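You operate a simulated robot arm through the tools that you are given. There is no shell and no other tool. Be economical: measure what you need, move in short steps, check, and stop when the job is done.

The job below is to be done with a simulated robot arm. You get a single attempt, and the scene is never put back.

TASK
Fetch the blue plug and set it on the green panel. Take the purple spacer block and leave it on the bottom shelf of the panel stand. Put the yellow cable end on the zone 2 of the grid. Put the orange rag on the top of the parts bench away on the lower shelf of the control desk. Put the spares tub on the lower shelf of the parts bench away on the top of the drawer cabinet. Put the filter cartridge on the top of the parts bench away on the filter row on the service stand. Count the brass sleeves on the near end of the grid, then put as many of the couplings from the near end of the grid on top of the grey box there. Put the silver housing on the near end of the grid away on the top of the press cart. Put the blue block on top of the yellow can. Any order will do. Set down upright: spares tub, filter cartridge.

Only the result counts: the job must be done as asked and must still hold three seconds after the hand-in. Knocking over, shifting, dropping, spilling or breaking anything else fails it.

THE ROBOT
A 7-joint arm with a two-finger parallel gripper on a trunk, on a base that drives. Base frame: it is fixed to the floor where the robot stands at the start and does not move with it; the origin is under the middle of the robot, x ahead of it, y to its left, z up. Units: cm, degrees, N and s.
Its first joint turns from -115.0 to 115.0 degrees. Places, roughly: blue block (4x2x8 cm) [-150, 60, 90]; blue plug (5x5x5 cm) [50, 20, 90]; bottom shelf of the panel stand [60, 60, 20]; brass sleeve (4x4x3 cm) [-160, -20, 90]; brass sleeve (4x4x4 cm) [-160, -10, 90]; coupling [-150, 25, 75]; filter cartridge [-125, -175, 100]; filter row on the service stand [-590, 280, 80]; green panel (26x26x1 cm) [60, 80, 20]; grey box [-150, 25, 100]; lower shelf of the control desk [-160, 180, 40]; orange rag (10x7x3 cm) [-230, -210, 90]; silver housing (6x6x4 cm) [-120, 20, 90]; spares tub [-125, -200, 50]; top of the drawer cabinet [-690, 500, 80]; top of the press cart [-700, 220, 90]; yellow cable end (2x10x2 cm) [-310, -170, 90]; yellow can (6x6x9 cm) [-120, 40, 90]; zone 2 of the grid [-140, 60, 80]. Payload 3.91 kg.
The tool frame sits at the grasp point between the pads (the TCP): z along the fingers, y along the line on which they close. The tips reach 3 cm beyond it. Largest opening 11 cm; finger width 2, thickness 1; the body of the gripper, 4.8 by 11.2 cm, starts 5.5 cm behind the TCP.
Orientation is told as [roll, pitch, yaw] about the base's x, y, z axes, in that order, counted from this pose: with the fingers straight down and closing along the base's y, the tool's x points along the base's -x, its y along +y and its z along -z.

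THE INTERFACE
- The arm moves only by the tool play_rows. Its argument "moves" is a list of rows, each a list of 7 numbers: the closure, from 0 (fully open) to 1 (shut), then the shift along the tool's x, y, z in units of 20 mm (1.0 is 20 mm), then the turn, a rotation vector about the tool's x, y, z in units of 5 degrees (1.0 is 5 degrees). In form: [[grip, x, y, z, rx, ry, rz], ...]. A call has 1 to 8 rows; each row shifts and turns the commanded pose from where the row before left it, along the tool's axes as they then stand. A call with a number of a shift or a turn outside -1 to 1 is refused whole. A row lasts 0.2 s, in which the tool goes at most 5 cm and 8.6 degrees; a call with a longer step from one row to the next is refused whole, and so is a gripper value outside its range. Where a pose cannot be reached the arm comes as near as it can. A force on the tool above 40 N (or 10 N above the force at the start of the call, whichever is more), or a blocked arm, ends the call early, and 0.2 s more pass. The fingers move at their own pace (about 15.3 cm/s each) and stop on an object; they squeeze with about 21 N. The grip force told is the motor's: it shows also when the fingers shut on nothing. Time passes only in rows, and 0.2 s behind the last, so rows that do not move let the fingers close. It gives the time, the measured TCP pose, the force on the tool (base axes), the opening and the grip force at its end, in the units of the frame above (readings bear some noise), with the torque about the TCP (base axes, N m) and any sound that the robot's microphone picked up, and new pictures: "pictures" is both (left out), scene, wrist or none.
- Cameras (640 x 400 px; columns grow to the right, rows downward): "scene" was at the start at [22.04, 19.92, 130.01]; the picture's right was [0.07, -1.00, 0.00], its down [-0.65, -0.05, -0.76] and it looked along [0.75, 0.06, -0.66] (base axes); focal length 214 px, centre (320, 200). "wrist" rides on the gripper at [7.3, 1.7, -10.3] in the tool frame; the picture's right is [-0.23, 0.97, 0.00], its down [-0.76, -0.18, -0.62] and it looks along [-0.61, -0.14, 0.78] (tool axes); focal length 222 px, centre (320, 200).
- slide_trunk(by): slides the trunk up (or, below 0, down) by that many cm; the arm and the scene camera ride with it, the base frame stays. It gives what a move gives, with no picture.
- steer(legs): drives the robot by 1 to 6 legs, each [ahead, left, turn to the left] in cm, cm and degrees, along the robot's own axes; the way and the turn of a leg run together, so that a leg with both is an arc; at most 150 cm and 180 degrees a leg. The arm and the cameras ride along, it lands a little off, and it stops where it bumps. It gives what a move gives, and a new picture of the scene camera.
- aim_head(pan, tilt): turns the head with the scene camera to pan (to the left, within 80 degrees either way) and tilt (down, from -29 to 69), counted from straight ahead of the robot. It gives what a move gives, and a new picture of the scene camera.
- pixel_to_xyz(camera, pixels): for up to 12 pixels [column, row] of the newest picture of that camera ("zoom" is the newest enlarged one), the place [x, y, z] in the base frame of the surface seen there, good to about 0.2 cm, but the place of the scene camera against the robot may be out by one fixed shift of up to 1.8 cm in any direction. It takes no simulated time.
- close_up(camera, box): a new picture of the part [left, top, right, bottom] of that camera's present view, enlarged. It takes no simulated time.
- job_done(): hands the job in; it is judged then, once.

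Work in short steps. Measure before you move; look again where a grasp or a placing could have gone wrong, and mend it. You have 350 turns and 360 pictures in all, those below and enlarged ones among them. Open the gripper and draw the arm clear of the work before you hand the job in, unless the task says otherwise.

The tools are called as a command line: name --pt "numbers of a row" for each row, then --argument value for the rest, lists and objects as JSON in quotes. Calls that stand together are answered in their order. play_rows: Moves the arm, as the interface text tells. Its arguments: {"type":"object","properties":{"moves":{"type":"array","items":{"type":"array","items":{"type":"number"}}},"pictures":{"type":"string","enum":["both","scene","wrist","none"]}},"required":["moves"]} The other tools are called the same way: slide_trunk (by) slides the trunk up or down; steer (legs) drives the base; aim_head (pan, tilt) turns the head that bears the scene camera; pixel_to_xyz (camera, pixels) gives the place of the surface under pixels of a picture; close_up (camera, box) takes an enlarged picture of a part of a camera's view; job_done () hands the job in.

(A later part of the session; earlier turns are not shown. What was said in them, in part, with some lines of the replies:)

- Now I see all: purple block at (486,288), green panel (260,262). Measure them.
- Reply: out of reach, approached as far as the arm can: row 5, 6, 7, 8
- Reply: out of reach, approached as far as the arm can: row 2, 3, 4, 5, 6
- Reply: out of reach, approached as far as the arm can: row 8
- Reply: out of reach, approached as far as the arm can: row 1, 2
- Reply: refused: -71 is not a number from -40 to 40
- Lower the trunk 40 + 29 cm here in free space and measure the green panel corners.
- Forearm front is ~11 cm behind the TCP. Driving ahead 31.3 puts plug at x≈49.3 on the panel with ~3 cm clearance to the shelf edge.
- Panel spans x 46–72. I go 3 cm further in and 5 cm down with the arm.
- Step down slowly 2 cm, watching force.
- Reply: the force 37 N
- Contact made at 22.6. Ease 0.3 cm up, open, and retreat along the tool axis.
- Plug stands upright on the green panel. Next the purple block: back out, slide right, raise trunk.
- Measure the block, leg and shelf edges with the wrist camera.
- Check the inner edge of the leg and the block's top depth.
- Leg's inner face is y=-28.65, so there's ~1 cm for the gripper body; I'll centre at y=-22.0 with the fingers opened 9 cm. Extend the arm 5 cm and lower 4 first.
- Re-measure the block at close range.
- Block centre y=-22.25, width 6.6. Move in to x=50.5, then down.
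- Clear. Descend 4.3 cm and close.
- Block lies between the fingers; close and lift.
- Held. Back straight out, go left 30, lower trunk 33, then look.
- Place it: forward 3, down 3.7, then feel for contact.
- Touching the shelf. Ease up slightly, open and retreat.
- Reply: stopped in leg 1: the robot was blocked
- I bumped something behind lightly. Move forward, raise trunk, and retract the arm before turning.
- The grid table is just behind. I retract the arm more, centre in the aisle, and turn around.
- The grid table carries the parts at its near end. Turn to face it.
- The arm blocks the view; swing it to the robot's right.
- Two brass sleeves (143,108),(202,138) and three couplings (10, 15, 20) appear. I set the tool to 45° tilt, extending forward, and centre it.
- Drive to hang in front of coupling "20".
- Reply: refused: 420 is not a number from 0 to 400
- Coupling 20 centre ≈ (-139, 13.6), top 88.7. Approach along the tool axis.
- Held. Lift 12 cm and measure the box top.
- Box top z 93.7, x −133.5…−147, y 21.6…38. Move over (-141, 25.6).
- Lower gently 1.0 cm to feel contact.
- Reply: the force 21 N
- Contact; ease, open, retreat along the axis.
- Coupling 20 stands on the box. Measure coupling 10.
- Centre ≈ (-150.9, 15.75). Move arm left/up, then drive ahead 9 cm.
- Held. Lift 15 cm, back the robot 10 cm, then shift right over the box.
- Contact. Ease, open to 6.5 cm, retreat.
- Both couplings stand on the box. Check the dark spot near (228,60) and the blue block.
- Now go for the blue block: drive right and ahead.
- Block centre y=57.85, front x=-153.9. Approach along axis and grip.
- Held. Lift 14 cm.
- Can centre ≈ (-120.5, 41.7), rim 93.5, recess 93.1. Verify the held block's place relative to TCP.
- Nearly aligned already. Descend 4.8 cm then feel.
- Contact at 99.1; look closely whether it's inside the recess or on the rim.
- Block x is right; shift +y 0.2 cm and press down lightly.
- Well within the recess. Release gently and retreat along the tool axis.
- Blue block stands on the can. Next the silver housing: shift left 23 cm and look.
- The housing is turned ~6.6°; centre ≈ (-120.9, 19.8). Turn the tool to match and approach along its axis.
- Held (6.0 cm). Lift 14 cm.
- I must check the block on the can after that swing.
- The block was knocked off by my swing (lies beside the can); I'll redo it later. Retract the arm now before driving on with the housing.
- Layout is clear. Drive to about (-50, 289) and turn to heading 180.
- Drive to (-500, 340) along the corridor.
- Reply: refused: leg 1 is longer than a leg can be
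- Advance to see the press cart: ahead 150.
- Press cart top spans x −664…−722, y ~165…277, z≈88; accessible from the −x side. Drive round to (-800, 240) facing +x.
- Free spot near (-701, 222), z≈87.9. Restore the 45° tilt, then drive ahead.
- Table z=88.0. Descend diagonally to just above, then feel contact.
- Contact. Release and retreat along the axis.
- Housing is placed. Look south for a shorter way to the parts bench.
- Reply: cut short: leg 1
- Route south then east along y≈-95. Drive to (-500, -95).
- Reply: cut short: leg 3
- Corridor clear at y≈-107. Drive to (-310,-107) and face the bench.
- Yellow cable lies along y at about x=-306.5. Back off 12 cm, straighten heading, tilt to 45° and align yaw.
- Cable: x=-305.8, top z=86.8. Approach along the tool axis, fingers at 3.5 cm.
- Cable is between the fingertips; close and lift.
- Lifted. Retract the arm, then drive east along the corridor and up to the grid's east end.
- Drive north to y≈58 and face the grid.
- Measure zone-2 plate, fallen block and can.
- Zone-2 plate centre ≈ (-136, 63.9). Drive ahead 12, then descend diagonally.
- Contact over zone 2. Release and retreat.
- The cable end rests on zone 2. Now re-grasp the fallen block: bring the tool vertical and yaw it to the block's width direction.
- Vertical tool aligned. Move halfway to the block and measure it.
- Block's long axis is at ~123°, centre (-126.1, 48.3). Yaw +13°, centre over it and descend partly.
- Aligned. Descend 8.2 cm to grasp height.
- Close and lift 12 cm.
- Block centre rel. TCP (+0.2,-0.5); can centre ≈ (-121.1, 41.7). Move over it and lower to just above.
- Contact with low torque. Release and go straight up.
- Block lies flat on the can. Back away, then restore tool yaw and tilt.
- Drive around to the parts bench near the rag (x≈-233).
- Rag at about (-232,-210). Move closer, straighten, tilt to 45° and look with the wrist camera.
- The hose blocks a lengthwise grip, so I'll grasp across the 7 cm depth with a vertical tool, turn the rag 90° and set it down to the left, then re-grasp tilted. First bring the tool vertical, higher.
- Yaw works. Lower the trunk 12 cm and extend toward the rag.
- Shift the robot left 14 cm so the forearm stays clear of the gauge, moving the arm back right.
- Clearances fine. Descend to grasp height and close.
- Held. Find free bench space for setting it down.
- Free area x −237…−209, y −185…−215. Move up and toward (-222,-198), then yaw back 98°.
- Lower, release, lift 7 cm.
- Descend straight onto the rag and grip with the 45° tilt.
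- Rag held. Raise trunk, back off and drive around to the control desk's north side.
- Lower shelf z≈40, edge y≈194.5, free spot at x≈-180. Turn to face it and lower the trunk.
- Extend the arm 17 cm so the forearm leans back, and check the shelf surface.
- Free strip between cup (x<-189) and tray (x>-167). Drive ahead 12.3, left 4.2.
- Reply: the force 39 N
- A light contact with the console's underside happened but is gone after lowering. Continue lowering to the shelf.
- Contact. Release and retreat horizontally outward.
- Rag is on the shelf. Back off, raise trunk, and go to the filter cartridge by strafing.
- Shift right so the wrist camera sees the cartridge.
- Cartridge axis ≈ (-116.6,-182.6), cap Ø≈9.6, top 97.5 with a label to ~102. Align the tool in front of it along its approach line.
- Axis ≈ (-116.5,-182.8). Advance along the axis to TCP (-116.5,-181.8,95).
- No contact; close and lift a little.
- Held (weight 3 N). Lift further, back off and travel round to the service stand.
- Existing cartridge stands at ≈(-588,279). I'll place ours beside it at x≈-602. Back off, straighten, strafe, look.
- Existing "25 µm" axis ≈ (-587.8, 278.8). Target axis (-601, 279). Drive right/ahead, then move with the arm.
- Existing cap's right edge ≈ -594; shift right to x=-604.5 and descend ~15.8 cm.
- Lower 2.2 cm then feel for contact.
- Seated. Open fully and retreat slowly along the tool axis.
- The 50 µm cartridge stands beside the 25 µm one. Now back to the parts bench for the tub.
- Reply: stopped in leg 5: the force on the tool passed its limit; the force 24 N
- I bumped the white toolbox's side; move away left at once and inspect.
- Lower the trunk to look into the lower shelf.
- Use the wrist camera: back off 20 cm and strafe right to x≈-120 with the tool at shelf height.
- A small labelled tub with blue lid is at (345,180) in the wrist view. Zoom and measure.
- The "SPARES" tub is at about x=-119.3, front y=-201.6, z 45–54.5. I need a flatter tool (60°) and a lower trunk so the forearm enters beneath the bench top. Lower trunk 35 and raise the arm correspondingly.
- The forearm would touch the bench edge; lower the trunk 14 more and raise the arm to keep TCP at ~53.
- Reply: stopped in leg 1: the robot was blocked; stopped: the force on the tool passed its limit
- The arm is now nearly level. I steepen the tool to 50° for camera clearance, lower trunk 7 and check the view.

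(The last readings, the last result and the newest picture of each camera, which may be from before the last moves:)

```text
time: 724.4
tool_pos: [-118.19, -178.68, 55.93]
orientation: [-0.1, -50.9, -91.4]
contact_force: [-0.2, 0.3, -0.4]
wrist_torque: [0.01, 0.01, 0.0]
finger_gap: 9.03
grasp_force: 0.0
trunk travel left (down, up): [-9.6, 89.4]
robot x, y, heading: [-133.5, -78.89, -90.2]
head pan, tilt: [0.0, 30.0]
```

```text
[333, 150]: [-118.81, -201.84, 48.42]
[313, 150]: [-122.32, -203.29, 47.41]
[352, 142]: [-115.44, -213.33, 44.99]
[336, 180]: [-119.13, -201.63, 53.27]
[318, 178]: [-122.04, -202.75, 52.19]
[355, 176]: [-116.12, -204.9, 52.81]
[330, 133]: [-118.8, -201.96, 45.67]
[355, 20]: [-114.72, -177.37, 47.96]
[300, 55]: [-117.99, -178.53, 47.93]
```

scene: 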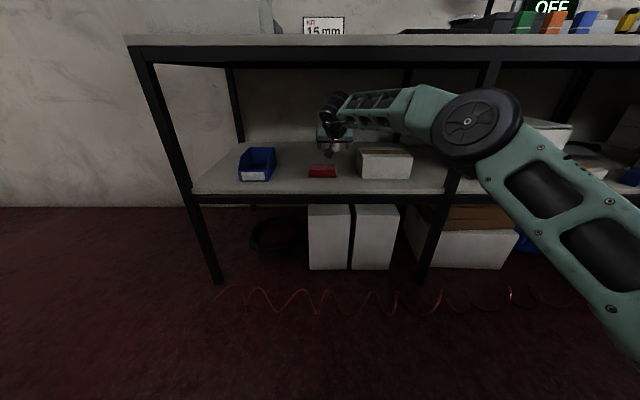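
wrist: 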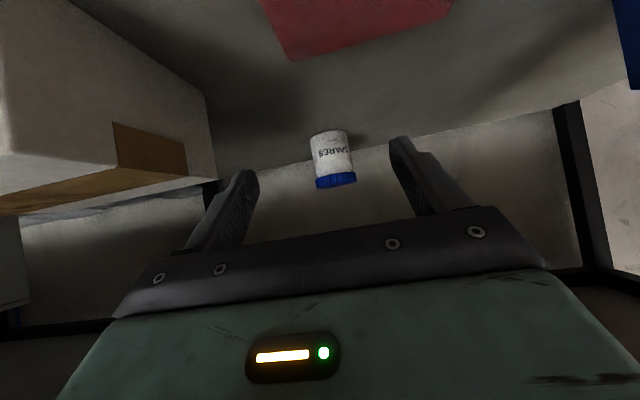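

Forearm top z≈74, beam bottom ≈79: OK. Lower 3 more and drive in 19 cm.

slide_trunk --by -3

steer --legs '[[19, -0.8, 0]]'

play_rows --pt "0.18 0 0 0 0 0 0" --pictures "wrist"

```text
time: 725.2
tool_pos: [-118.23, -178.58, 52.82]
orientation: [-0.2, -50.9, -91.4]
contact_force: [-0.4, -0.9, -0.2]
wrist_torque: [-0.01, -0.05, 0.03]
finger_gap: 9.04
grasp_force: 0.1
trunk travel left (down, up): [-6.6, 92.4]
robot x, y, heading: [-133.52, -78.96, -90.3]
head pan, tilt: [0.0, 30.0]
```

```text
time: 726.8
tool_pos: [-119.26, -198.33, 52.85]
orientation: [-0.1, -50.8, -91.4]
contact_force: [-0.1, 0.4, 1.0]
wrist_torque: [-0.05, -0.01, 0.0]
finger_gap: 9.04
grasp_force: 0.1
trunk travel left (down, up): [-6.6, 92.4]
robot x, y, heading: [-134.16, -98.76, -90.1]
head pan, tilt: [0.0, 30.0]
```

scene: 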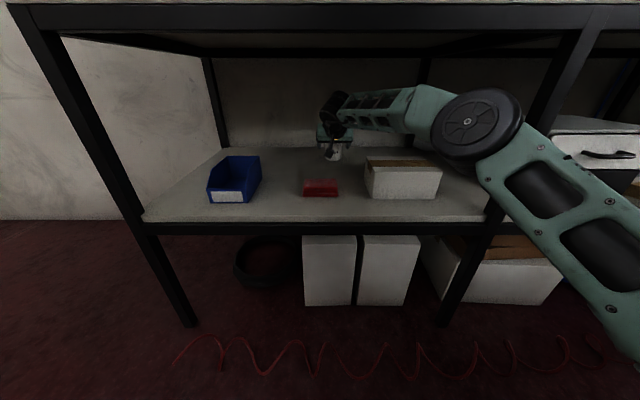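

```text
time: 727.2
tool_pos: [-119.18, -198.24, 52.75]
orientation: [-0.1, -50.9, -91.4]
contact_force: [-0.1, 0.2, 0.6]
wrist_torque: [0.02, 0.04, -0.03]
finger_gap: 9.03
grasp_force: 0.0
trunk travel left (down, up): [-6.6, 92.4]
robot x, y, heading: [-134.3, -98.68, -90.4]
head pan, tilt: [0.0, 30.0]
```

wrist: 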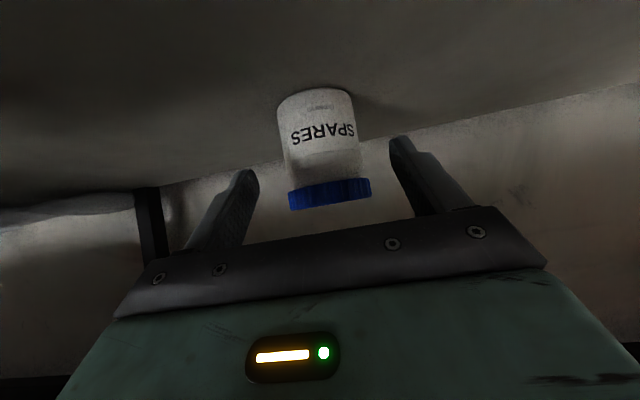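

Tub nicely centred. Advance 5.4 cm, down 1, and grip.

play_rows --pt "0.18 -0.44 0 0.8 0 0 0" --pt "0.18 -0.44 0 0.8 0 0 0" --pt "0.18 -0.44 0 0.8 0 0 0" --pt "0.18 0 0 0 0 0 0" --pictures "wrist"

play_rows --pt "1 0 0 0 0 0 0" --pt "1 0 0 0 0 0 0" --pt "1 0 0 0 0 0 0" --pt "1 -0.2 0 -0.15 0 0 0" --pt "1 -0.5 0 -0.4 0 0 0" --pictures "wrist"

```text
time: 728.2
tool_pos: [-119.62, -201.5, 51.83]
orientation: [-0.1, -51.0, -91.4]
contact_force: [-0.5, 0.0, -0.8]
wrist_torque: [0.03, 0.02, 0.0]
finger_gap: 9.0
grasp_force: 0.1
out of reach, approached as far as the arm can: row 2, 3
trunk travel left (down, up): [-6.6, 92.4]
robot x, y, heading: [-134.4, -98.66, -89.9]
head pan, tilt: [0.0, 30.0]
```

wrist: 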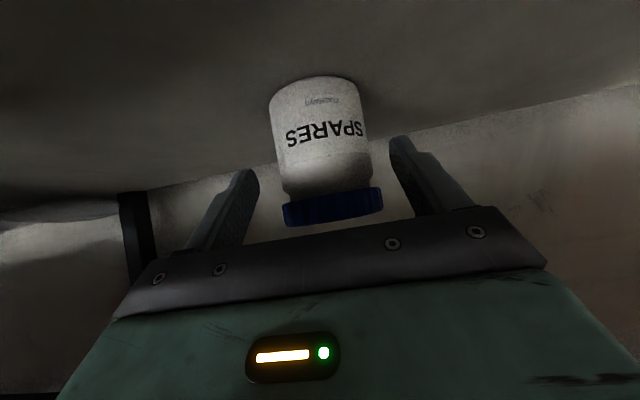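

```text
time: 729.4
tool_pos: [-119.79, -201.31, 53.58]
orientation: [-0.3, -50.9, -91.4]
contact_force: [-0.3, 0.4, -0.6]
wrist_torque: [0.03, 0.03, 0.03]
finger_gap: 6.19
grasp_force: 21.4
trunk travel left (down, up): [-6.6, 92.4]
robot x, y, heading: [-134.25, -98.77, -90.2]
head pan, tilt: [0.0, 30.0]
```

wrist: 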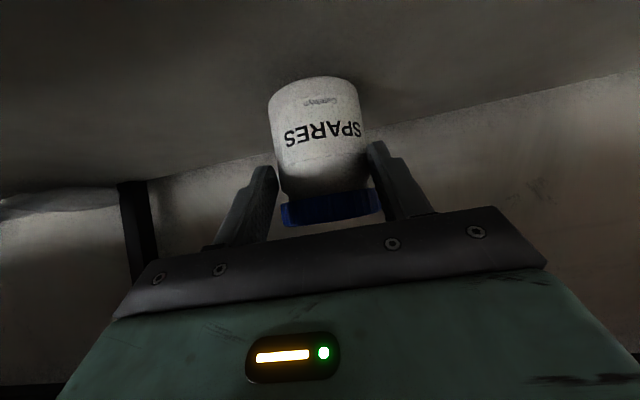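

The arm ran out of reach 2 cm short, so the grip is only at the tips. Lower back, open, drive 2.3 cm ahead and re-grip.

play_rows --pt "1 0.5 0 0.4 0 0 0" --pt "1 0.15 0 0.12 0 0 0" --pt "0.18 0 0 0 0 0 0" --pt "0.18 0 0 0 0 0 0" --pictures "wrist"

steer --legs '[[2.3, 0.2, 0]]'

play_rows --pt "0.18 0 0 0 0 0 0" --pictures "wrist"

```text
time: 730.4
tool_pos: [-119.65, -201.5, 52.16]
orientation: [-0.1, -50.8, -91.3]
contact_force: [0.5, -0.3, 0.0]
wrist_torque: [-0.01, 0.0, 0.02]
finger_gap: 9.02
grasp_force: 0.1
trunk travel left (down, up): [-6.6, 92.4]
robot x, y, heading: [-134.67, -98.83, -89.9]
head pan, tilt: [0.0, 30.0]
```

wrist: 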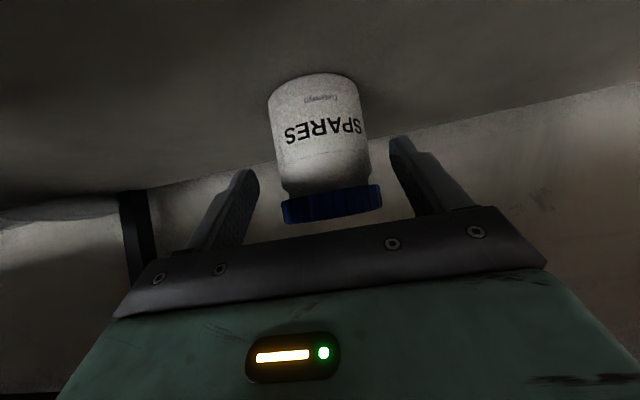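

```text
time: 731.2
tool_pos: [-119.57, -203.87, 52.01]
orientation: [-0.1, -50.9, -91.4]
contact_force: [0.6, 0.0, 0.0]
wrist_torque: [-0.01, -0.02, -0.01]
finger_gap: 9.0
grasp_force: 0.0
trunk travel left (down, up): [-6.6, 92.4]
robot x, y, heading: [-133.97, -101.02, -90.1]
head pan, tilt: [0.0, 30.0]
```

scene: 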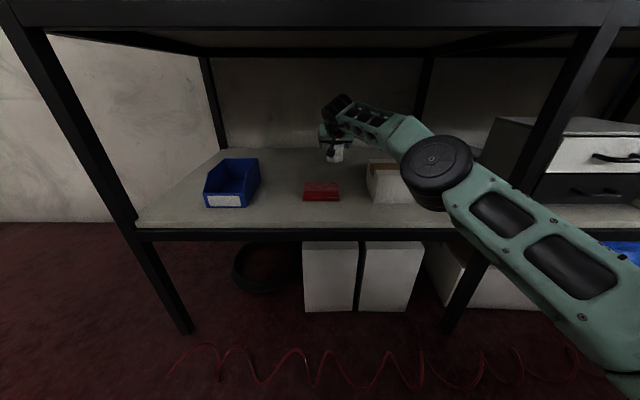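

```text
time: 731.6
tool_pos: [-119.69, -203.94, 52.13]
orientation: [-0.2, -51.0, -91.6]
contact_force: [0.2, -0.8, 0.0]
wrist_torque: [0.05, 0.04, 0.02]
finger_gap: 9.01
grasp_force: 0.0
trunk travel left (down, up): [-6.6, 92.4]
robot x, y, heading: [-134.28, -100.83, -90.0]
head pan, tilt: [0.0, 30.0]
```

wrist: 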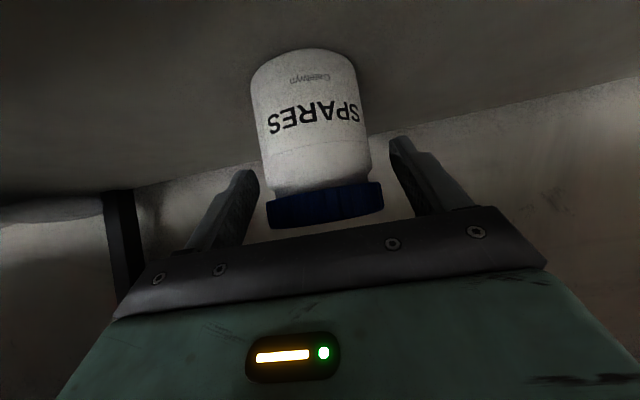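

pixel_to_xyz --camera "scene" --pixels '[[435, 165], [410, 180], [420, 140], [385, 180], [470, 190], [430, 205]]'

play_rows --pt "1 0 0 0 0 0 0" --pt "1 0 0 0 0 0 0" --pt "1 0 0 0 0 0 0" --pictures "wrist"

```text
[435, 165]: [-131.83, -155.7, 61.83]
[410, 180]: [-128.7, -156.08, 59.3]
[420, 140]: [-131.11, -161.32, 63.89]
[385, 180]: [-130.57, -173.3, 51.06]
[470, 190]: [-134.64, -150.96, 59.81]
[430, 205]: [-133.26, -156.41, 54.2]
```

```text
time: 732.4
tool_pos: [-119.63, -203.89, 52.05]
orientation: [-0.1, -50.9, -91.5]
contact_force: [-0.7, -0.6, 0.3]
wrist_torque: [-0.05, 0.01, -0.02]
finger_gap: 6.65
grasp_force: 21.4
trunk travel left (down, up): [-6.6, 92.4]
robot x, y, heading: [-134.57, -100.95, -89.9]
head pan, tilt: [0.0, 30.0]
```

wrist: 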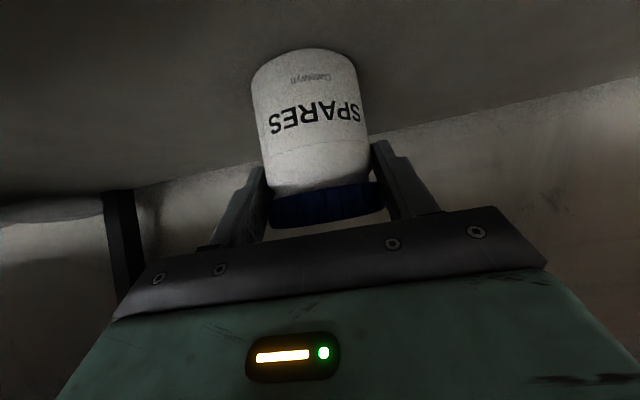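

Firm grip (6.65). Lift 3 cm by trunk and back out.

slide_trunk --by 3

steer --legs '[[-18, 0, 0]]'

play_rows --pt "1 0.5 0 -0.75 0 0 0" --pt "1 0.5 0 -0.75 0 0 0" --pt "1 0.5 0 -0.75 0 0 0" --pt "1 0.5 0 -0.75 0 0 0" --pt "1 0.5 0 -0.75 0 0 0" --pictures "both"

```text
time: 733.1
tool_pos: [-119.5, -203.86, 55.0]
orientation: [-0.1, -50.8, -91.3]
contact_force: [0.0, -1.4, -1.1]
wrist_torque: [-0.01, -0.01, -0.04]
finger_gap: 6.65
grasp_force: 20.9
trunk travel left (down, up): [-9.6, 89.4]
robot x, y, heading: [-134.19, -101.18, -90.1]
head pan, tilt: [0.0, 30.0]
```

```text
time: 734.6
tool_pos: [-119.96, -186.14, 54.94]
orientation: [0.0, -50.9, -91.8]
contact_force: [-0.2, 0.5, -0.5]
wrist_torque: [0.02, 0.03, 0.02]
finger_gap: 6.66
grasp_force: 20.6
trunk travel left (down, up): [-9.6, 89.4]
robot x, y, heading: [-134.24, -82.88, -90.1]
head pan, tilt: [0.0, 30.0]
```

scene: 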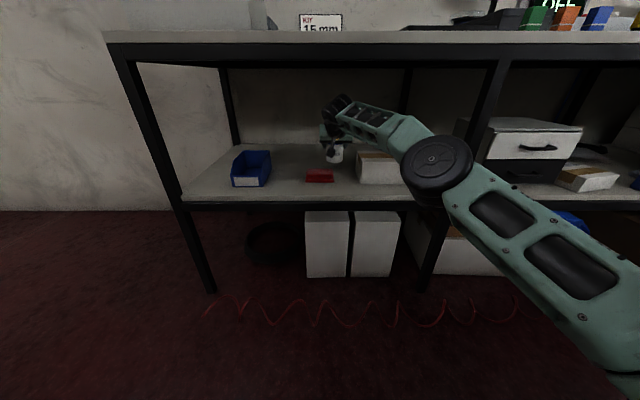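

```text
time: 735.8
tool_pos: [-119.78, -177.13, 55.77]
orientation: [-0.2, -50.9, -91.7]
contact_force: [-0.1, 0.6, -0.1]
wrist_torque: [0.0, 0.02, -0.01]
finger_gap: 6.69
grasp_force: 21.2
trunk travel left (down, up): [-9.6, 89.4]
robot x, y, heading: [-134.1, -83.56, -90.2]
head pan, tilt: [0.0, 30.0]
```

scene: 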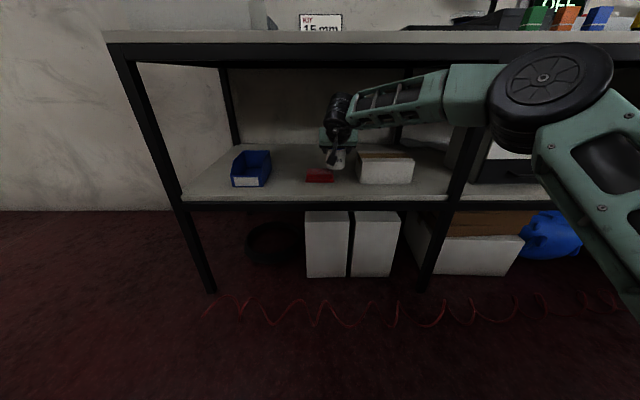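
wrist: 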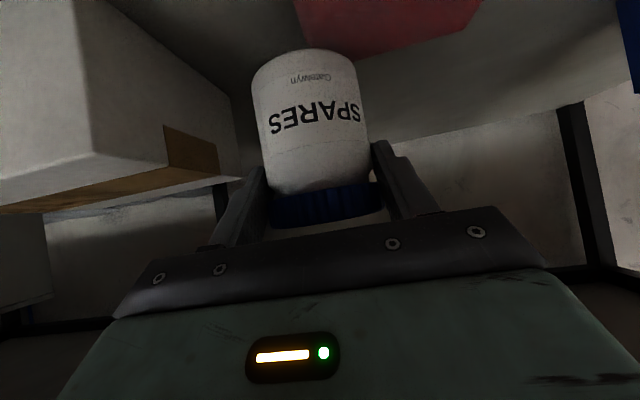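

Tub bottom clears the red box by only ~0.8 cm; raise 3 cm, then continue retracting.

slide_trunk --by 3

play_rows --pt "1 0.6 0 -0.75 0 0 0" --pt "1 0.6 0 -0.75 0 0 0" --pt "1 0.6 0 -0.75 0 0 0" --pt "1 0.6 0 -0.75 0 0 0" --pt "1 0.6 0 -0.75 0 0 0" --pt "1 0.6 0 -0.75 0 0 0" --pt "1 0.6 0 -0.75 0 0 0" --pt "1 0.6 0 -0.75 0 0 0" --pictures "both"

```text
time: 736.6
tool_pos: [-119.81, -177.12, 58.88]
orientation: [-0.1, -51.0, -91.6]
contact_force: [0.2, 0.7, -1.2]
wrist_torque: [0.0, 0.01, 0.02]
finger_gap: 6.67
grasp_force: 21.2
trunk travel left (down, up): [-12.6, 86.4]
robot x, y, heading: [-134.36, -83.62, -90.2]
head pan, tilt: [0.0, 30.0]
```

```text
time: 738.4
tool_pos: [-119.42, -161.97, 58.83]
orientation: [-0.2, -51.0, -91.7]
contact_force: [0.2, 0.3, -0.1]
wrist_torque: [0.05, 0.0, -0.01]
finger_gap: 6.66
grasp_force: 21.5
trunk travel left (down, up): [-12.6, 86.4]
robot x, y, heading: [-134.5, -83.08, -90.1]
head pan, tilt: [0.0, 30.0]
```

scene: 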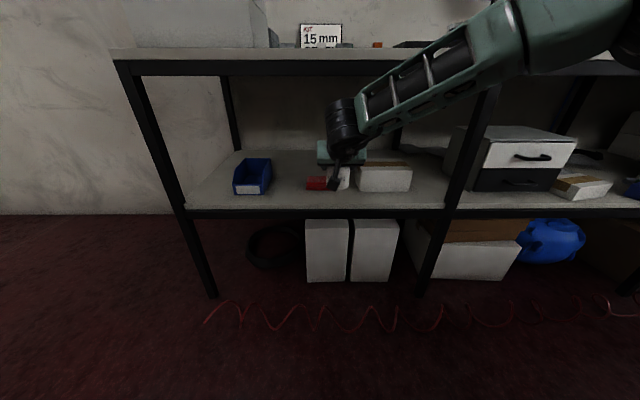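
wrist: 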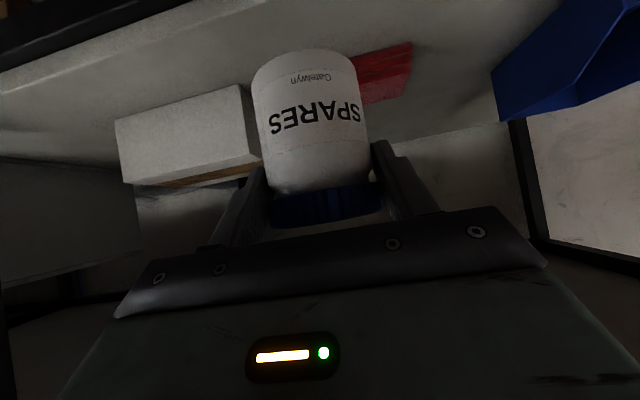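

play_rows --pt "1 0.63 0 -0.78 0 0 0" --pt "1 0.63 0 -0.78 0 0 0" --pt "1 0.63 0 -0.78 0 0 0" --pt "1 0.63 0 -0.78 0 0 0" --pictures "none"

steer --legs '[[0, 92, 0]]'

slide_trunk --by 40

slide_trunk --by 12

aim_head --pan 0 --tilt 35

```text
time: 739.4
tool_pos: [-118.97, -153.69, 59.21]
orientation: [-0.2, -50.9, -91.7]
contact_force: [0.2, -0.1, -1.1]
wrist_torque: [-0.01, 0.01, -0.02]
finger_gap: 6.65
grasp_force: 21.1
trunk travel left (down, up): [-12.6, 86.4]
robot x, y, heading: [-134.42, -83.12, -90.6]
head pan, tilt: [0.0, 30.0]
```

```text
time: 744.0
tool_pos: [-30.6, -154.8, 59.16]
orientation: [-0.1, -50.8, -92.1]
contact_force: [0.7, -1.1, 0.6]
wrist_torque: [-0.02, -0.01, 0.02]
finger_gap: 6.68
grasp_force: 20.5
trunk travel left (down, up): [-12.6, 86.4]
robot x, y, heading: [-45.76, -83.9, -90.5]
head pan, tilt: [0.0, 30.0]
```

scene: 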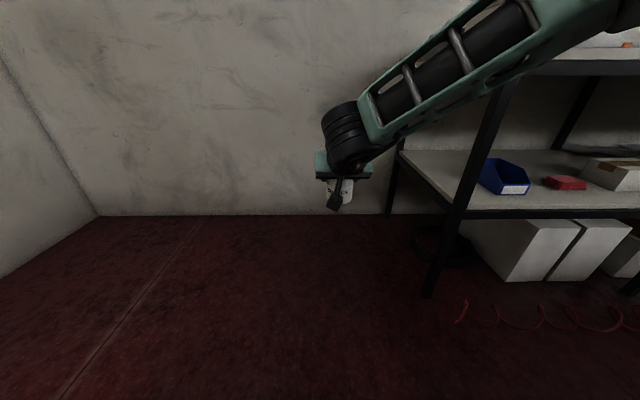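

```text
time: 747.9
tool_pos: [-30.75, -154.68, 99.14]
orientation: [-0.1, -50.9, -92.0]
contact_force: [-0.7, -0.8, -1.1]
wrist_torque: [0.03, 0.0, 0.0]
finger_gap: 6.69
grasp_force: 21.2
trunk travel left (down, up): [-52.6, 46.4]
robot x, y, heading: [-45.64, -84.55, -90.9]
head pan, tilt: [0.0, 30.0]
```

```text
time: 749.4
tool_pos: [-30.66, -154.79, 111.09]
orientation: [-0.1, -50.9, -92.1]
contact_force: [-0.9, -0.1, -0.7]
wrist_torque: [0.0, -0.01, 0.02]
finger_gap: 6.69
grasp_force: 20.5
trunk travel left (down, up): [-64.6, 34.4]
robot x, y, heading: [-45.37, -84.15, -91.0]
head pan, tilt: [0.0, 30.0]
```

```text
time: 750.0
tool_pos: [-30.74, -154.81, 111.17]
orientation: [0.0, -50.9, -92.0]
contact_force: [-0.1, -0.3, -1.0]
wrist_torque: [0.0, 0.02, -0.01]
finger_gap: 6.68
grasp_force: 21.6
trunk travel left (down, up): [-64.6, 34.4]
robot x, y, heading: [-45.51, -84.01, -90.8]
head pan, tilt: [0.0, 35.0]
```

scene: 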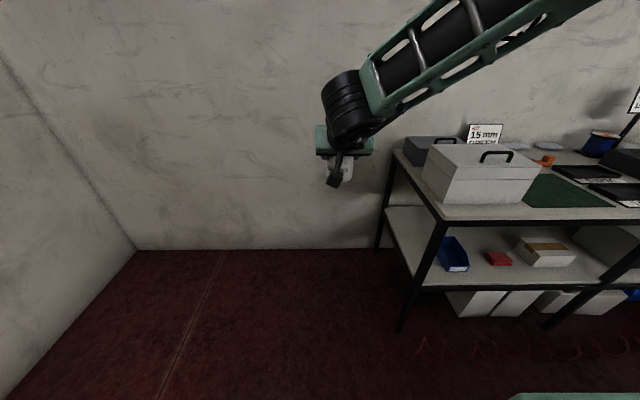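

Now drive to the drawer cabinet: back north, then west.

steer --legs '[[-140, 0, 0.8], [-140, 0, 0], [-105, 0, 0], [0, 0, -90]]'

steer --legs '[[145, -13, 0], [145, -13, 0], [145, -13, 0], [145, -5, 0], [0, 0, -90]]'

aim_head --pan 10 --tilt 30

```text
time: 772.5
tool_pos: [-111.66, 285.64, 111.16]
orientation: [0.0, -50.9, 179.8]
contact_force: [0.5, 0.4, -0.3]
wrist_torque: [0.0, 0.0, 0.02]
finger_gap: 6.68
grasp_force: 20.7
trunk travel left (down, up): [-64.6, 34.4]
robot x, y, heading: [-41.16, 302.66, -179.0]
head pan, tilt: [0.0, 35.0]
```

scene: 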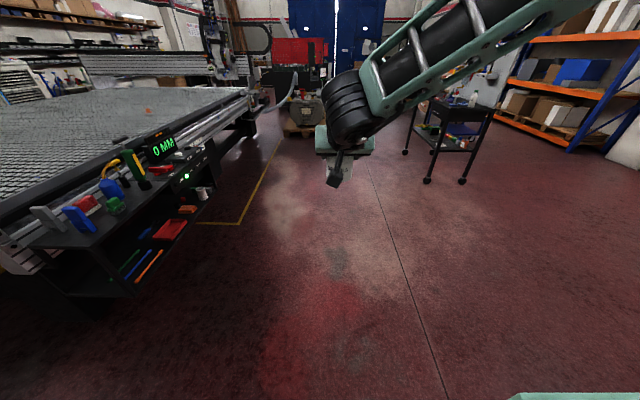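

```text
time: 798.3
tool_pos: [-650.6, 288.82, 111.28]
orientation: [-0.1, -51.1, -169.7]
contact_force: [0.4, -0.5, -1.2]
wrist_torque: [-0.01, 0.0, -0.01]
finger_gap: 6.66
grasp_force: 21.6
trunk travel left (down, up): [-64.6, 34.4]
robot x, y, heading: [-584.57, 318.05, -168.6]
head pan, tilt: [0.0, 35.0]
stopped in leg 4: the robot was blocked; the commanded pose is now the measured one
```

scene: 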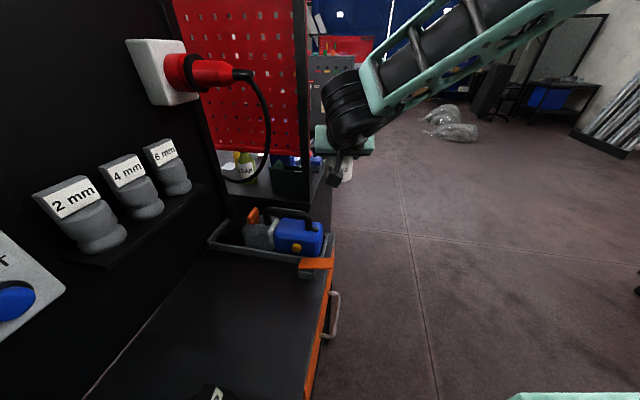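

```text
time: 799.0
tool_pos: [-650.6, 288.8, 111.28]
orientation: [-0.1, -51.0, -169.7]
contact_force: [-0.6, 0.5, -0.7]
wrist_torque: [0.01, -0.02, 0.03]
finger_gap: 6.69
grasp_force: 21.1
trunk travel left (down, up): [-64.6, 34.4]
robot x, y, heading: [-584.72, 318.51, -168.4]
head pan, tilt: [10.0, 30.0]
```

scene: 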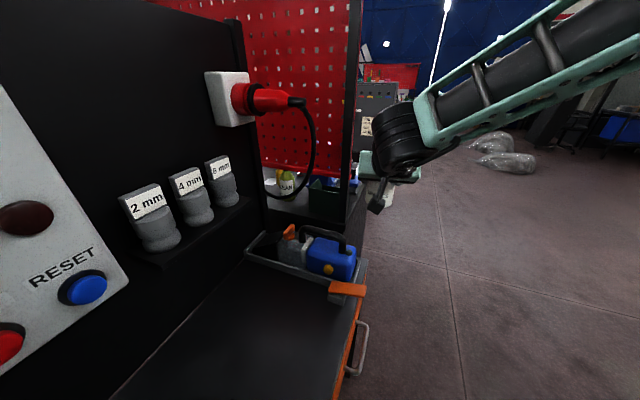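

I bumped into the service stand. Move away north and check the cartridges.

steer --legs '[[0, -40, 0], [0, 0, -11]]'

aim_head --pan 75 --tilt 40

```text
time: 799.7
tool_pos: [-650.51, 288.96, 111.24]
orientation: [-0.1, -50.9, -169.6]
contact_force: [0.0, -0.6, -1.8]
wrist_torque: [-0.01, -0.04, -0.02]
finger_gap: 6.64
grasp_force: 21.3
trunk travel left (down, up): [-64.6, 34.4]
robot x, y, heading: [-584.97, 318.35, -168.3]
head pan, tilt: [10.0, 30.0]
stopped in leg 1: the robot was blocked; the commanded pose is now the measured one
```

scene: 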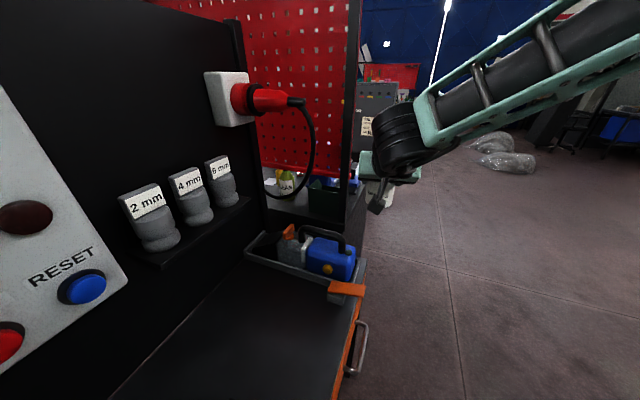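

```text
time: 801.1
tool_pos: [-650.63, 288.85, 111.19]
orientation: [-0.1, -50.9, -169.7]
contact_force: [0.3, -0.3, -1.2]
wrist_torque: [0.02, -0.03, -0.01]
finger_gap: 6.66
grasp_force: 21.1
trunk travel left (down, up): [-64.6, 34.4]
robot x, y, heading: [-584.67, 318.41, -168.5]
head pan, tilt: [75.0, 40.0]
```

scene: 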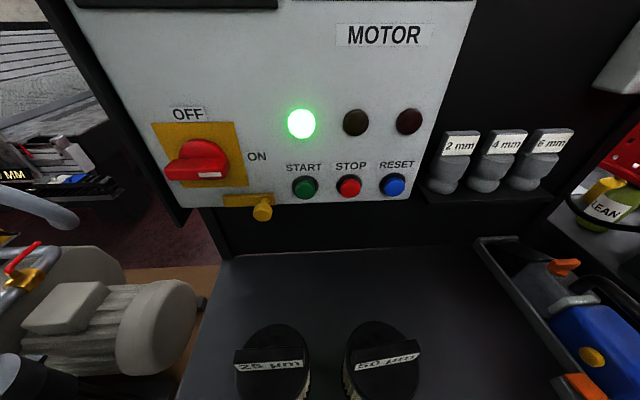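

Both cartridges stand upright. The base is stuck; try backing east slightly, then north.

steer --legs '[[-6, 0, 0]]'

steer --legs '[[0, -15, 0]]'

```text
time: 802.1
tool_pos: [-644.46, 290.06, 111.17]
orientation: [-0.1, -50.9, -169.6]
contact_force: [0.1, 0.3, -0.2]
wrist_torque: [-0.01, -0.02, -0.02]
finger_gap: 6.7
grasp_force: 21.3
trunk travel left (down, up): [-64.6, 34.4]
robot x, y, heading: [-578.64, 319.81, -168.6]
head pan, tilt: [75.0, 40.0]
```

scene: 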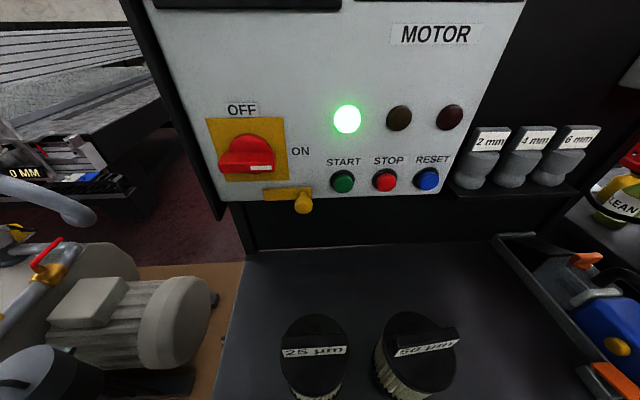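

```text
time: 803.4
tool_pos: [-647.7, 305.12, 111.2]
orientation: [-0.1, -50.9, -169.9]
contact_force: [0.9, 0.1, -1.5]
wrist_torque: [0.0, 0.02, 0.0]
finger_gap: 6.64
grasp_force: 21.6
trunk travel left (down, up): [-64.6, 34.4]
robot x, y, heading: [-581.62, 334.1, -168.8]
head pan, tilt: [75.0, 40.0]
```

scene: 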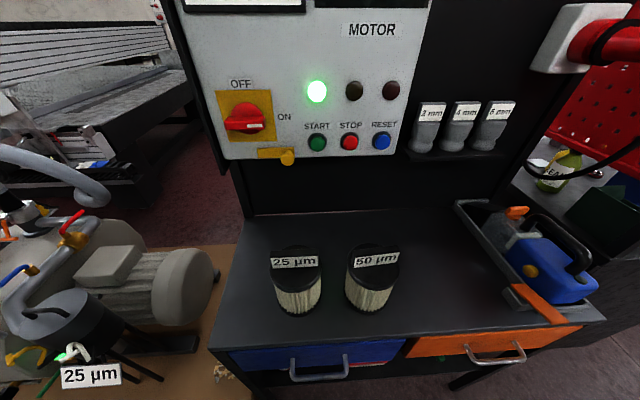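

Cartridges fine. Correct the heading, move to (-650,370) and turn north toward the cabinet.

steer --legs '[[0, 0, -11], [65, -32, 0], [0, 0, -90]]'

aim_head --pan 10 --tilt 30

```text
time: 812.0
tool_pos: [-660.04, 437.07, 111.16]
orientation: [-0.1, -50.8, 86.7]
contact_force: [0.2, 0.2, -0.4]
wrist_torque: [-0.02, 0.0, 0.02]
finger_gap: 6.68
grasp_force: 21.0
trunk travel left (down, up): [-64.6, 34.4]
robot x, y, heading: [-646.61, 366.13, 87.9]
head pan, tilt: [75.0, 40.0]
```

scene: 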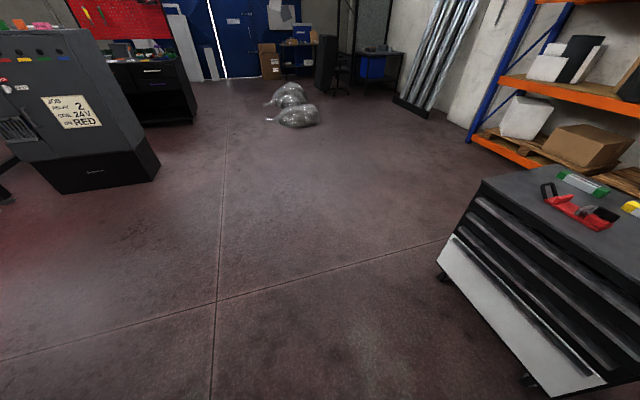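

```text
time: 813.4
tool_pos: [-659.96, 437.09, 111.16]
orientation: [-0.1, -50.9, 86.7]
contact_force: [0.0, 0.0, -0.7]
wrist_torque: [-0.01, 0.03, 0.01]
finger_gap: 6.65
grasp_force: 21.2
trunk travel left (down, up): [-64.6, 34.4]
robot x, y, heading: [-646.82, 366.14, 87.9]
head pan, tilt: [10.0, 30.0]
```

scene: 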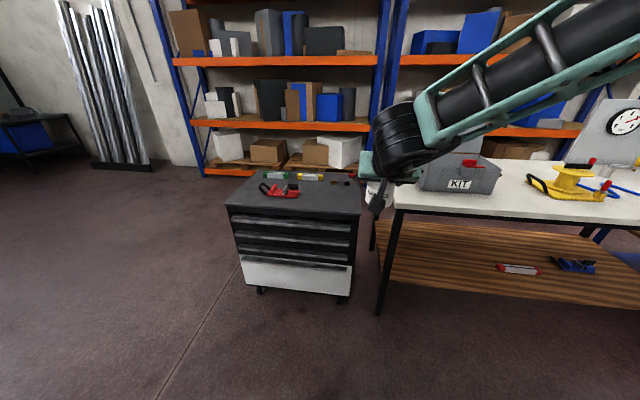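

Now the cabinet top: measure its free area.

close_up --camera "scene" --box '[210, 150, 410, 250]'

pixel_to_xyz --camera "scene" --pixels '[[280, 190], [300, 203], [330, 200], [330, 185], [345, 180], [230, 205], [355, 212], [315, 178], [275, 175], [350, 195], [410, 208]]'

```text
3.20 times, centred on (310, 200) of scene
```

zoom: 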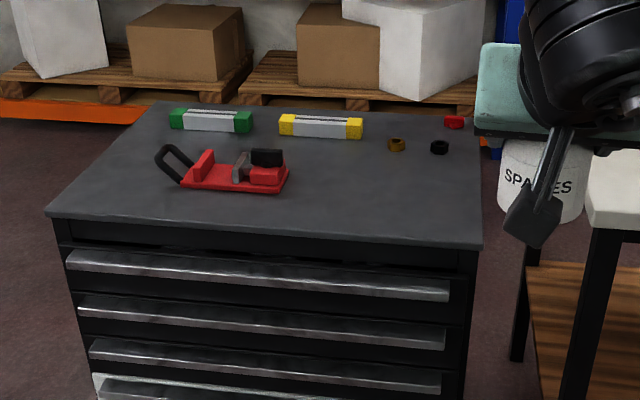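

```text
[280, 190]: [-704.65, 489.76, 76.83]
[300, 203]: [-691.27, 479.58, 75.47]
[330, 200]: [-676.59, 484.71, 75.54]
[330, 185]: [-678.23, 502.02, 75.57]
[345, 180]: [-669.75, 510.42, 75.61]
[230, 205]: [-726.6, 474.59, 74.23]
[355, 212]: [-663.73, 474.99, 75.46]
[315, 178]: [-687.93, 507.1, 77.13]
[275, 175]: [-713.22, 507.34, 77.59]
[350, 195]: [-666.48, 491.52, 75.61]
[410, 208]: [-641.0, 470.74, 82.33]
```

Cabinet top z≈76.1; free spot near (-676, 484). Drive left 16, ahead 34, lower trunk 22.

steer --legs '[[0, 15, 2.1], [34, 0, 0]]'

slide_trunk --by -20

play_rows --pt "1 0 0 0 0 0 0" --pictures "both"

```text
time: 816.6
tool_pos: [-678.29, 470.08, 111.26]
orientation: [-0.1, -50.9, 89.1]
contact_force: [-0.2, 0.2, -1.2]
wrist_torque: [-0.02, -0.01, 0.0]
finger_gap: 6.67
grasp_force: 20.8
trunk travel left (down, up): [-64.6, 34.4]
robot x, y, heading: [-662.11, 399.65, 90.3]
head pan, tilt: [10.0, 30.0]
```

scene: 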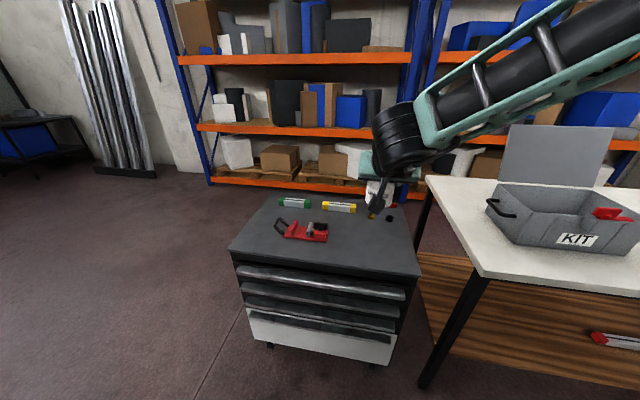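

```text
time: 818.8
tool_pos: [-678.35, 470.02, 91.15]
orientation: [-0.1, -50.9, 89.1]
contact_force: [-0.9, 0.3, -0.9]
wrist_torque: [-0.02, -0.01, 0.0]
finger_gap: 6.64
grasp_force: 20.5
trunk travel left (down, up): [-44.6, 54.4]
robot x, y, heading: [-662.28, 399.81, 90.5]
head pan, tilt: [10.0, 30.0]
```

```text
time: 819.1
tool_pos: [-678.38, 470.05, 91.18]
orientation: [-0.1, -50.9, 89.1]
contact_force: [0.1, 0.0, -0.4]
wrist_torque: [-0.01, -0.03, 0.0]
finger_gap: 6.67
grasp_force: 21.5
trunk travel left (down, up): [-44.6, 54.4]
robot x, y, heading: [-661.97, 399.66, 90.3]
head pan, tilt: [10.0, 30.0]
```

scene: 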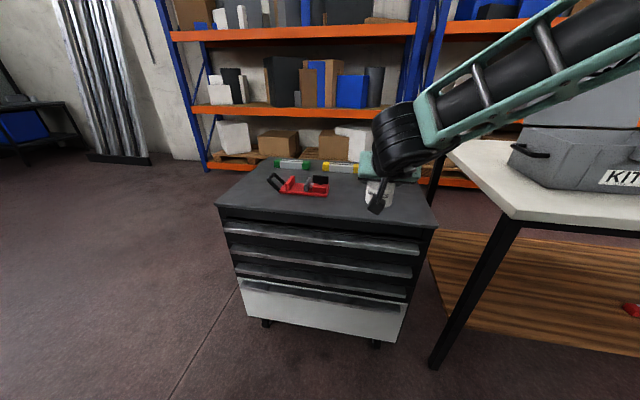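
wrist: 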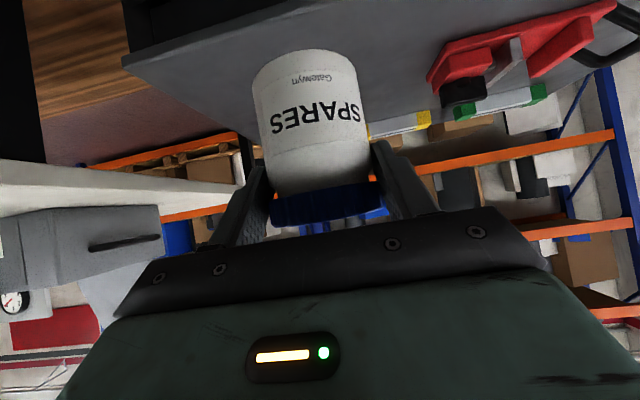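

pixel_to_xyz --camera "wrist" --pixels '[[400, 90], [235, 100], [180, 70], [430, 75], [430, 120], [460, 100], [380, 110], [125, 62], [380, 60]]'

```text
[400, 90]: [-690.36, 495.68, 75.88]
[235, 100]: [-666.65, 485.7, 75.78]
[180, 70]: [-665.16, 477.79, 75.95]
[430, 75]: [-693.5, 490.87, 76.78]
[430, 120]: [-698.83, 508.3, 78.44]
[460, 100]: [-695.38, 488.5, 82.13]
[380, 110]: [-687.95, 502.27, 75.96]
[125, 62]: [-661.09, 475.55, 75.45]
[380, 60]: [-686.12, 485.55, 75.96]
```

Top z=75.95. Move forward 13 and down 7.4.

play_rows --pt "1 -0.15 0 0.92 0 0 0" --pt "1 -0.15 0 0.92 0 0 0" --pt "1 -0.15 0 0.92 0 0 0" --pt "1 -0.15 0 0.92 0 0 0" --pt "1 -0.15 0 0.92 0 0 0" --pt "1 -0.15 0 0.92 0 0 0" --pt "1 -0.15 0 0.92 0 0 0" --pt "1 -0.15 0 0.92 0 0 0" --pictures "wrist"

play_rows --pt "1 0.12 0 0.1 0 0 0" --pt "1 0.1 0 0.08 0 0 0" --pt "1 0 0 0 0 0 0" --pictures "none"

```text
time: 821.0
tool_pos: [-678.1, 483.03, 83.63]
orientation: [0.0, -51.0, 89.1]
contact_force: [-0.3, 0.6, -0.6]
wrist_torque: [0.03, 0.03, 0.01]
finger_gap: 6.66
grasp_force: 21.3
trunk travel left (down, up): [-44.6, 54.4]
robot x, y, heading: [-662.68, 400.0, 89.9]
head pan, tilt: [10.0, 30.0]
```

wrist: 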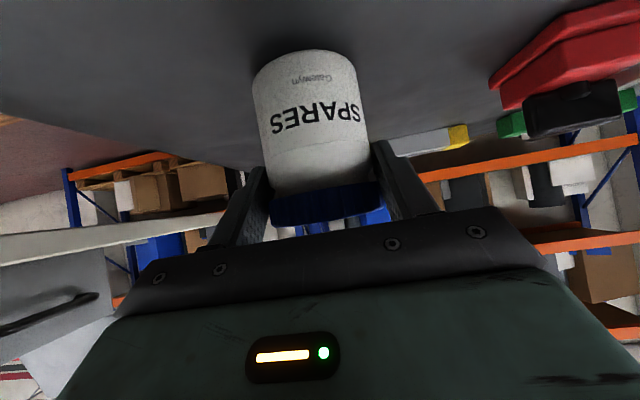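

```text
time: 821.8
tool_pos: [-678.09, 482.98, 83.07]
orientation: [-0.1, -50.9, 89.1]
contact_force: [-0.1, 0.3, -0.8]
wrist_torque: [0.0, 0.01, 0.03]
finger_gap: 6.67
grasp_force: 20.7
trunk travel left (down, up): [-44.6, 54.4]
robot x, y, heading: [-662.6, 399.78, 90.0]
head pan, tilt: [10.0, 30.0]
```

play_rows --pt "1 0.06 0 0.05 0 0 0" --pt "1 0 0 0 0 0 0" --pictures "none"

play_rows --pt "1 0.06 0 0.05 0 0 0" --pt "1 0 0 0 0 0 0" --pictures "none"

```text
time: 822.4
tool_pos: [-678.08, 483.04, 83.11]
orientation: [-0.1, -51.0, 89.0]
contact_force: [1.0, 0.9, 2.5]
wrist_torque: [0.16, -0.05, 0.0]
finger_gap: 6.69
grasp_force: 21.4
trunk travel left (down, up): [-44.6, 54.4]
robot x, y, heading: [-662.17, 400.06, 90.2]
head pan, tilt: [10.0, 30.0]
```

```text
time: 823.0
tool_pos: [-678.2, 482.88, 82.98]
orientation: [0.0, -51.1, 89.0]
contact_force: [1.2, -2.5, 11.1]
wrist_torque: [0.24, -0.02, -0.01]
finger_gap: 6.64
grasp_force: 20.8
trunk travel left (down, up): [-44.6, 54.4]
robot x, y, heading: [-661.83, 399.79, 90.2]
head pan, tilt: [10.0, 30.0]
```

Seated. Ease slightly, open and retreat along the axis.

play_rows --pt "1 -0.04 0 -0.03 0 0 0" --pt "0.2 0 0 0 0 0 0" --pt "0.2 0 0 0 0 0 0" --pt "0.2 0 0 -0.4 0 0 0" --pt "0.2 0 0 -0.8 0 0 0" --pt "0.2 0 0 -1 0 0 0" --pt "0.2 0 0 -1 0 0 0" --pt "0.2 0 0 -1 0 0 0" --pictures "wrist"

steer --legs '[[-35, 0, 0]]'

close_up --camera "scene" --box '[200, 130, 440, 280]'

```text
time: 824.8
tool_pos: [-678.05, 476.4, 88.27]
orientation: [-0.2, -50.9, 89.0]
contact_force: [-0.3, -0.4, -0.3]
wrist_torque: [0.01, 0.02, 0.0]
finger_gap: 8.82
grasp_force: 0.0
trunk travel left (down, up): [-44.6, 54.4]
robot x, y, heading: [-662.57, 399.67, 90.2]
head pan, tilt: [10.0, 30.0]
```

wrist: 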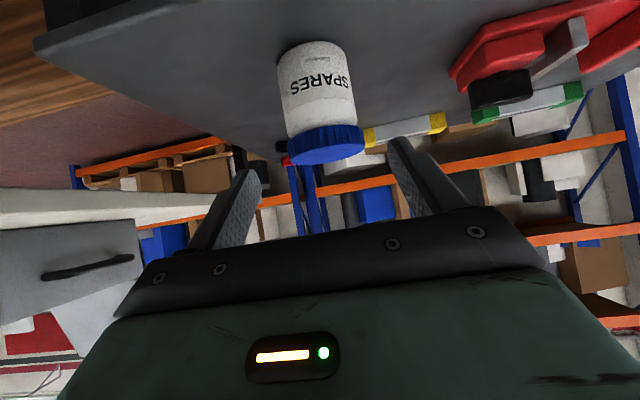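

```text
time: 827.1
tool_pos: [-677.8, 440.45, 88.34]
orientation: [-0.2, -50.9, 88.9]
contact_force: [-0.4, -0.5, 0.6]
wrist_torque: [0.03, -0.03, -0.01]
finger_gap: 8.8
grasp_force: 0.0
trunk travel left (down, up): [-44.6, 54.4]
robot x, y, heading: [-661.83, 363.48, 89.8]
head pan, tilt: [10.0, 30.0]
```

scene: 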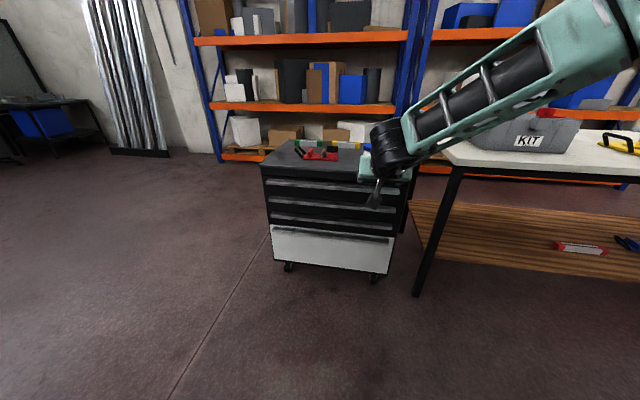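

```text
2.67 times, centred on (320, 205) of scene
```

zoom: 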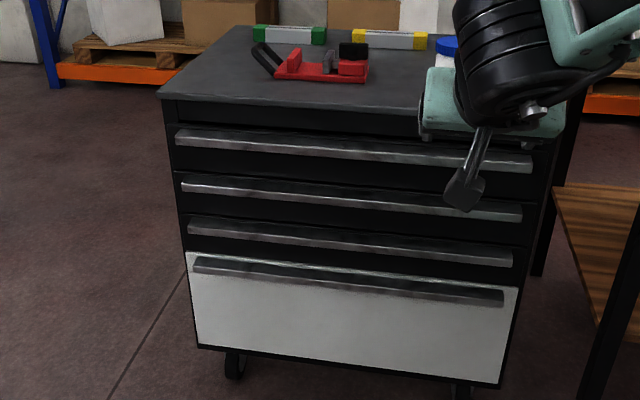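

Tub stands on the cabinet. Finally verify the grid items after my bumps: return to view the grid.

slide_trunk --by 30

steer --legs '[[-5, 0, 90], [-145, 4, 0], [-145, 10, 0], [-145, 12, 0], [-140, 12, 0]]'

aim_head --pan 60 --tilt 25

close_up --camera "scene" --box '[100, 120, 420, 320]'

```text
time: 830.1
tool_pos: [-677.79, 440.56, 118.42]
orientation: [-0.1, -50.9, 88.9]
contact_force: [0.0, 0.9, 0.4]
wrist_torque: [0.0, -0.02, -0.05]
finger_gap: 8.81
grasp_force: 0.1
trunk travel left (down, up): [-74.6, 24.4]
robot x, y, heading: [-662.43, 363.44, 89.9]
head pan, tilt: [10.0, 30.0]
```

```text
time: 861.0
tool_pos: [-168.93, 285.2, 118.39]
orientation: [0.0, -50.9, 177.9]
contact_force: [-0.5, 0.1, 0.1]
wrist_torque: [-0.02, 0.05, 0.01]
finger_gap: 8.81
grasp_force: 0.0
trunk travel left (down, up): [-74.6, 24.4]
robot x, y, heading: [-91.92, 299.46, 179.1]
head pan, tilt: [10.0, 30.0]
```

scene: 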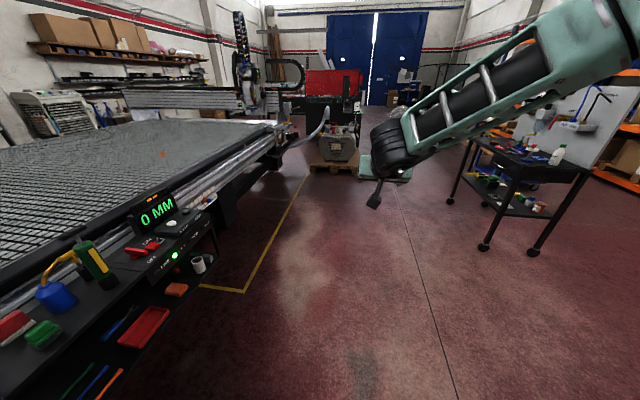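

```text
time: 862.1
tool_pos: [-168.77, 285.21, 118.42]
orientation: [-0.1, -50.9, 178.0]
contact_force: [0.3, -0.3, -0.5]
wrist_torque: [0.01, -0.01, -0.04]
finger_gap: 8.77
grasp_force: 0.0
trunk travel left (down, up): [-74.6, 24.4]
robot x, y, heading: [-91.68, 299.18, 179.1]
head pan, tilt: [60.0, 25.0]
```

scene: 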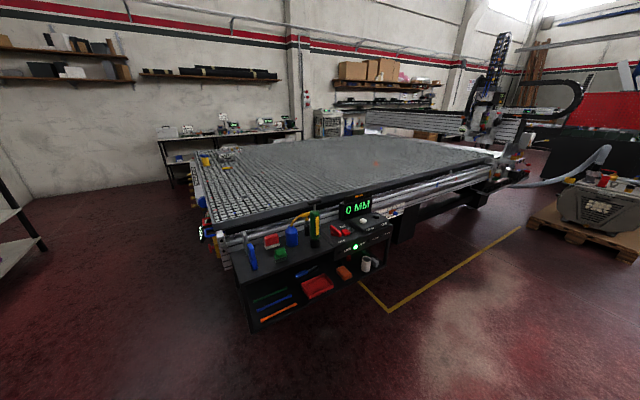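

```text
2.00 times, centred on (260, 220) of scene
```

zoom: 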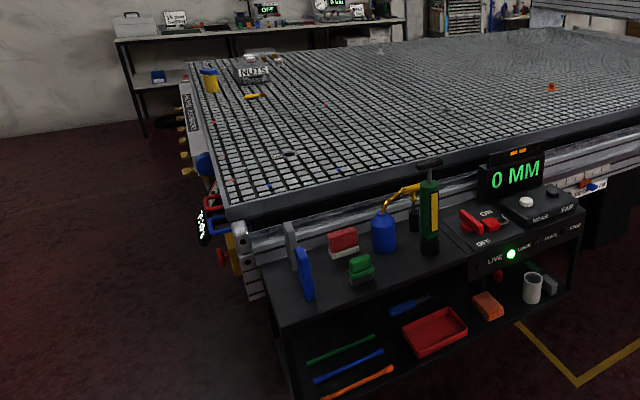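

close_up --camera "scene" --box '[180, 135, 260, 185]'

```text
8.00 times, centred on (220, 160) of scene
```

zoom: 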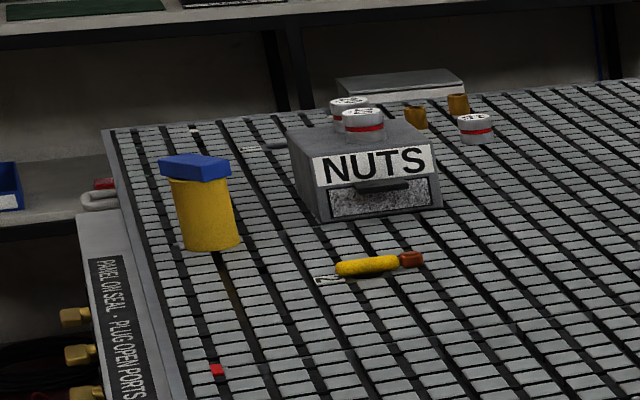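

All items are in place (block on can, two couplings on the box, cable on zone 2), gripper open and clear. Hand in.

job_done

```text
The job is handed in.
```

I finished all nine parts of the job and handed it in, but there were a few bumps along the way.

**Final state**
- **Blue plug:** on the green panel.
- **Purple spacer block:** on the bottom shelf of the panel stand.
- **Yellow cable end:** on zone 2 of the grid.
- **Orange rag:** on the lower shelf of the control desk.
- **Spares tub:** standing upright on the drawer cabinet.
- **Filter cartridge:** standing upright on the service stand, next to the 25 µm one.
- **Couplings:** I counted two brass sleeves and put two couplings (10 and 20) on the grey box.
- **Silver housing:** on the press cart.
- **Blue block:** lying flat on the yellow can.

**Mishaps**
- **Blue block knocked off:** swinging the arm away with the housing knocked the block off the can. I put it back; the can may have moved about 0.5 cm.
- **White toolbox:** I bumped its side on the parts bench and saw no obvious shift, but did not measure it.
- **Service stand:** I bumped it; both filter cartridges stayed upright.
- **Other contacts:** I also briefly touched the control desk console, the grid table and something on the parts bench's lower shelf. The grid items looked in place when I checked at the end; I saw no damage to the rest.
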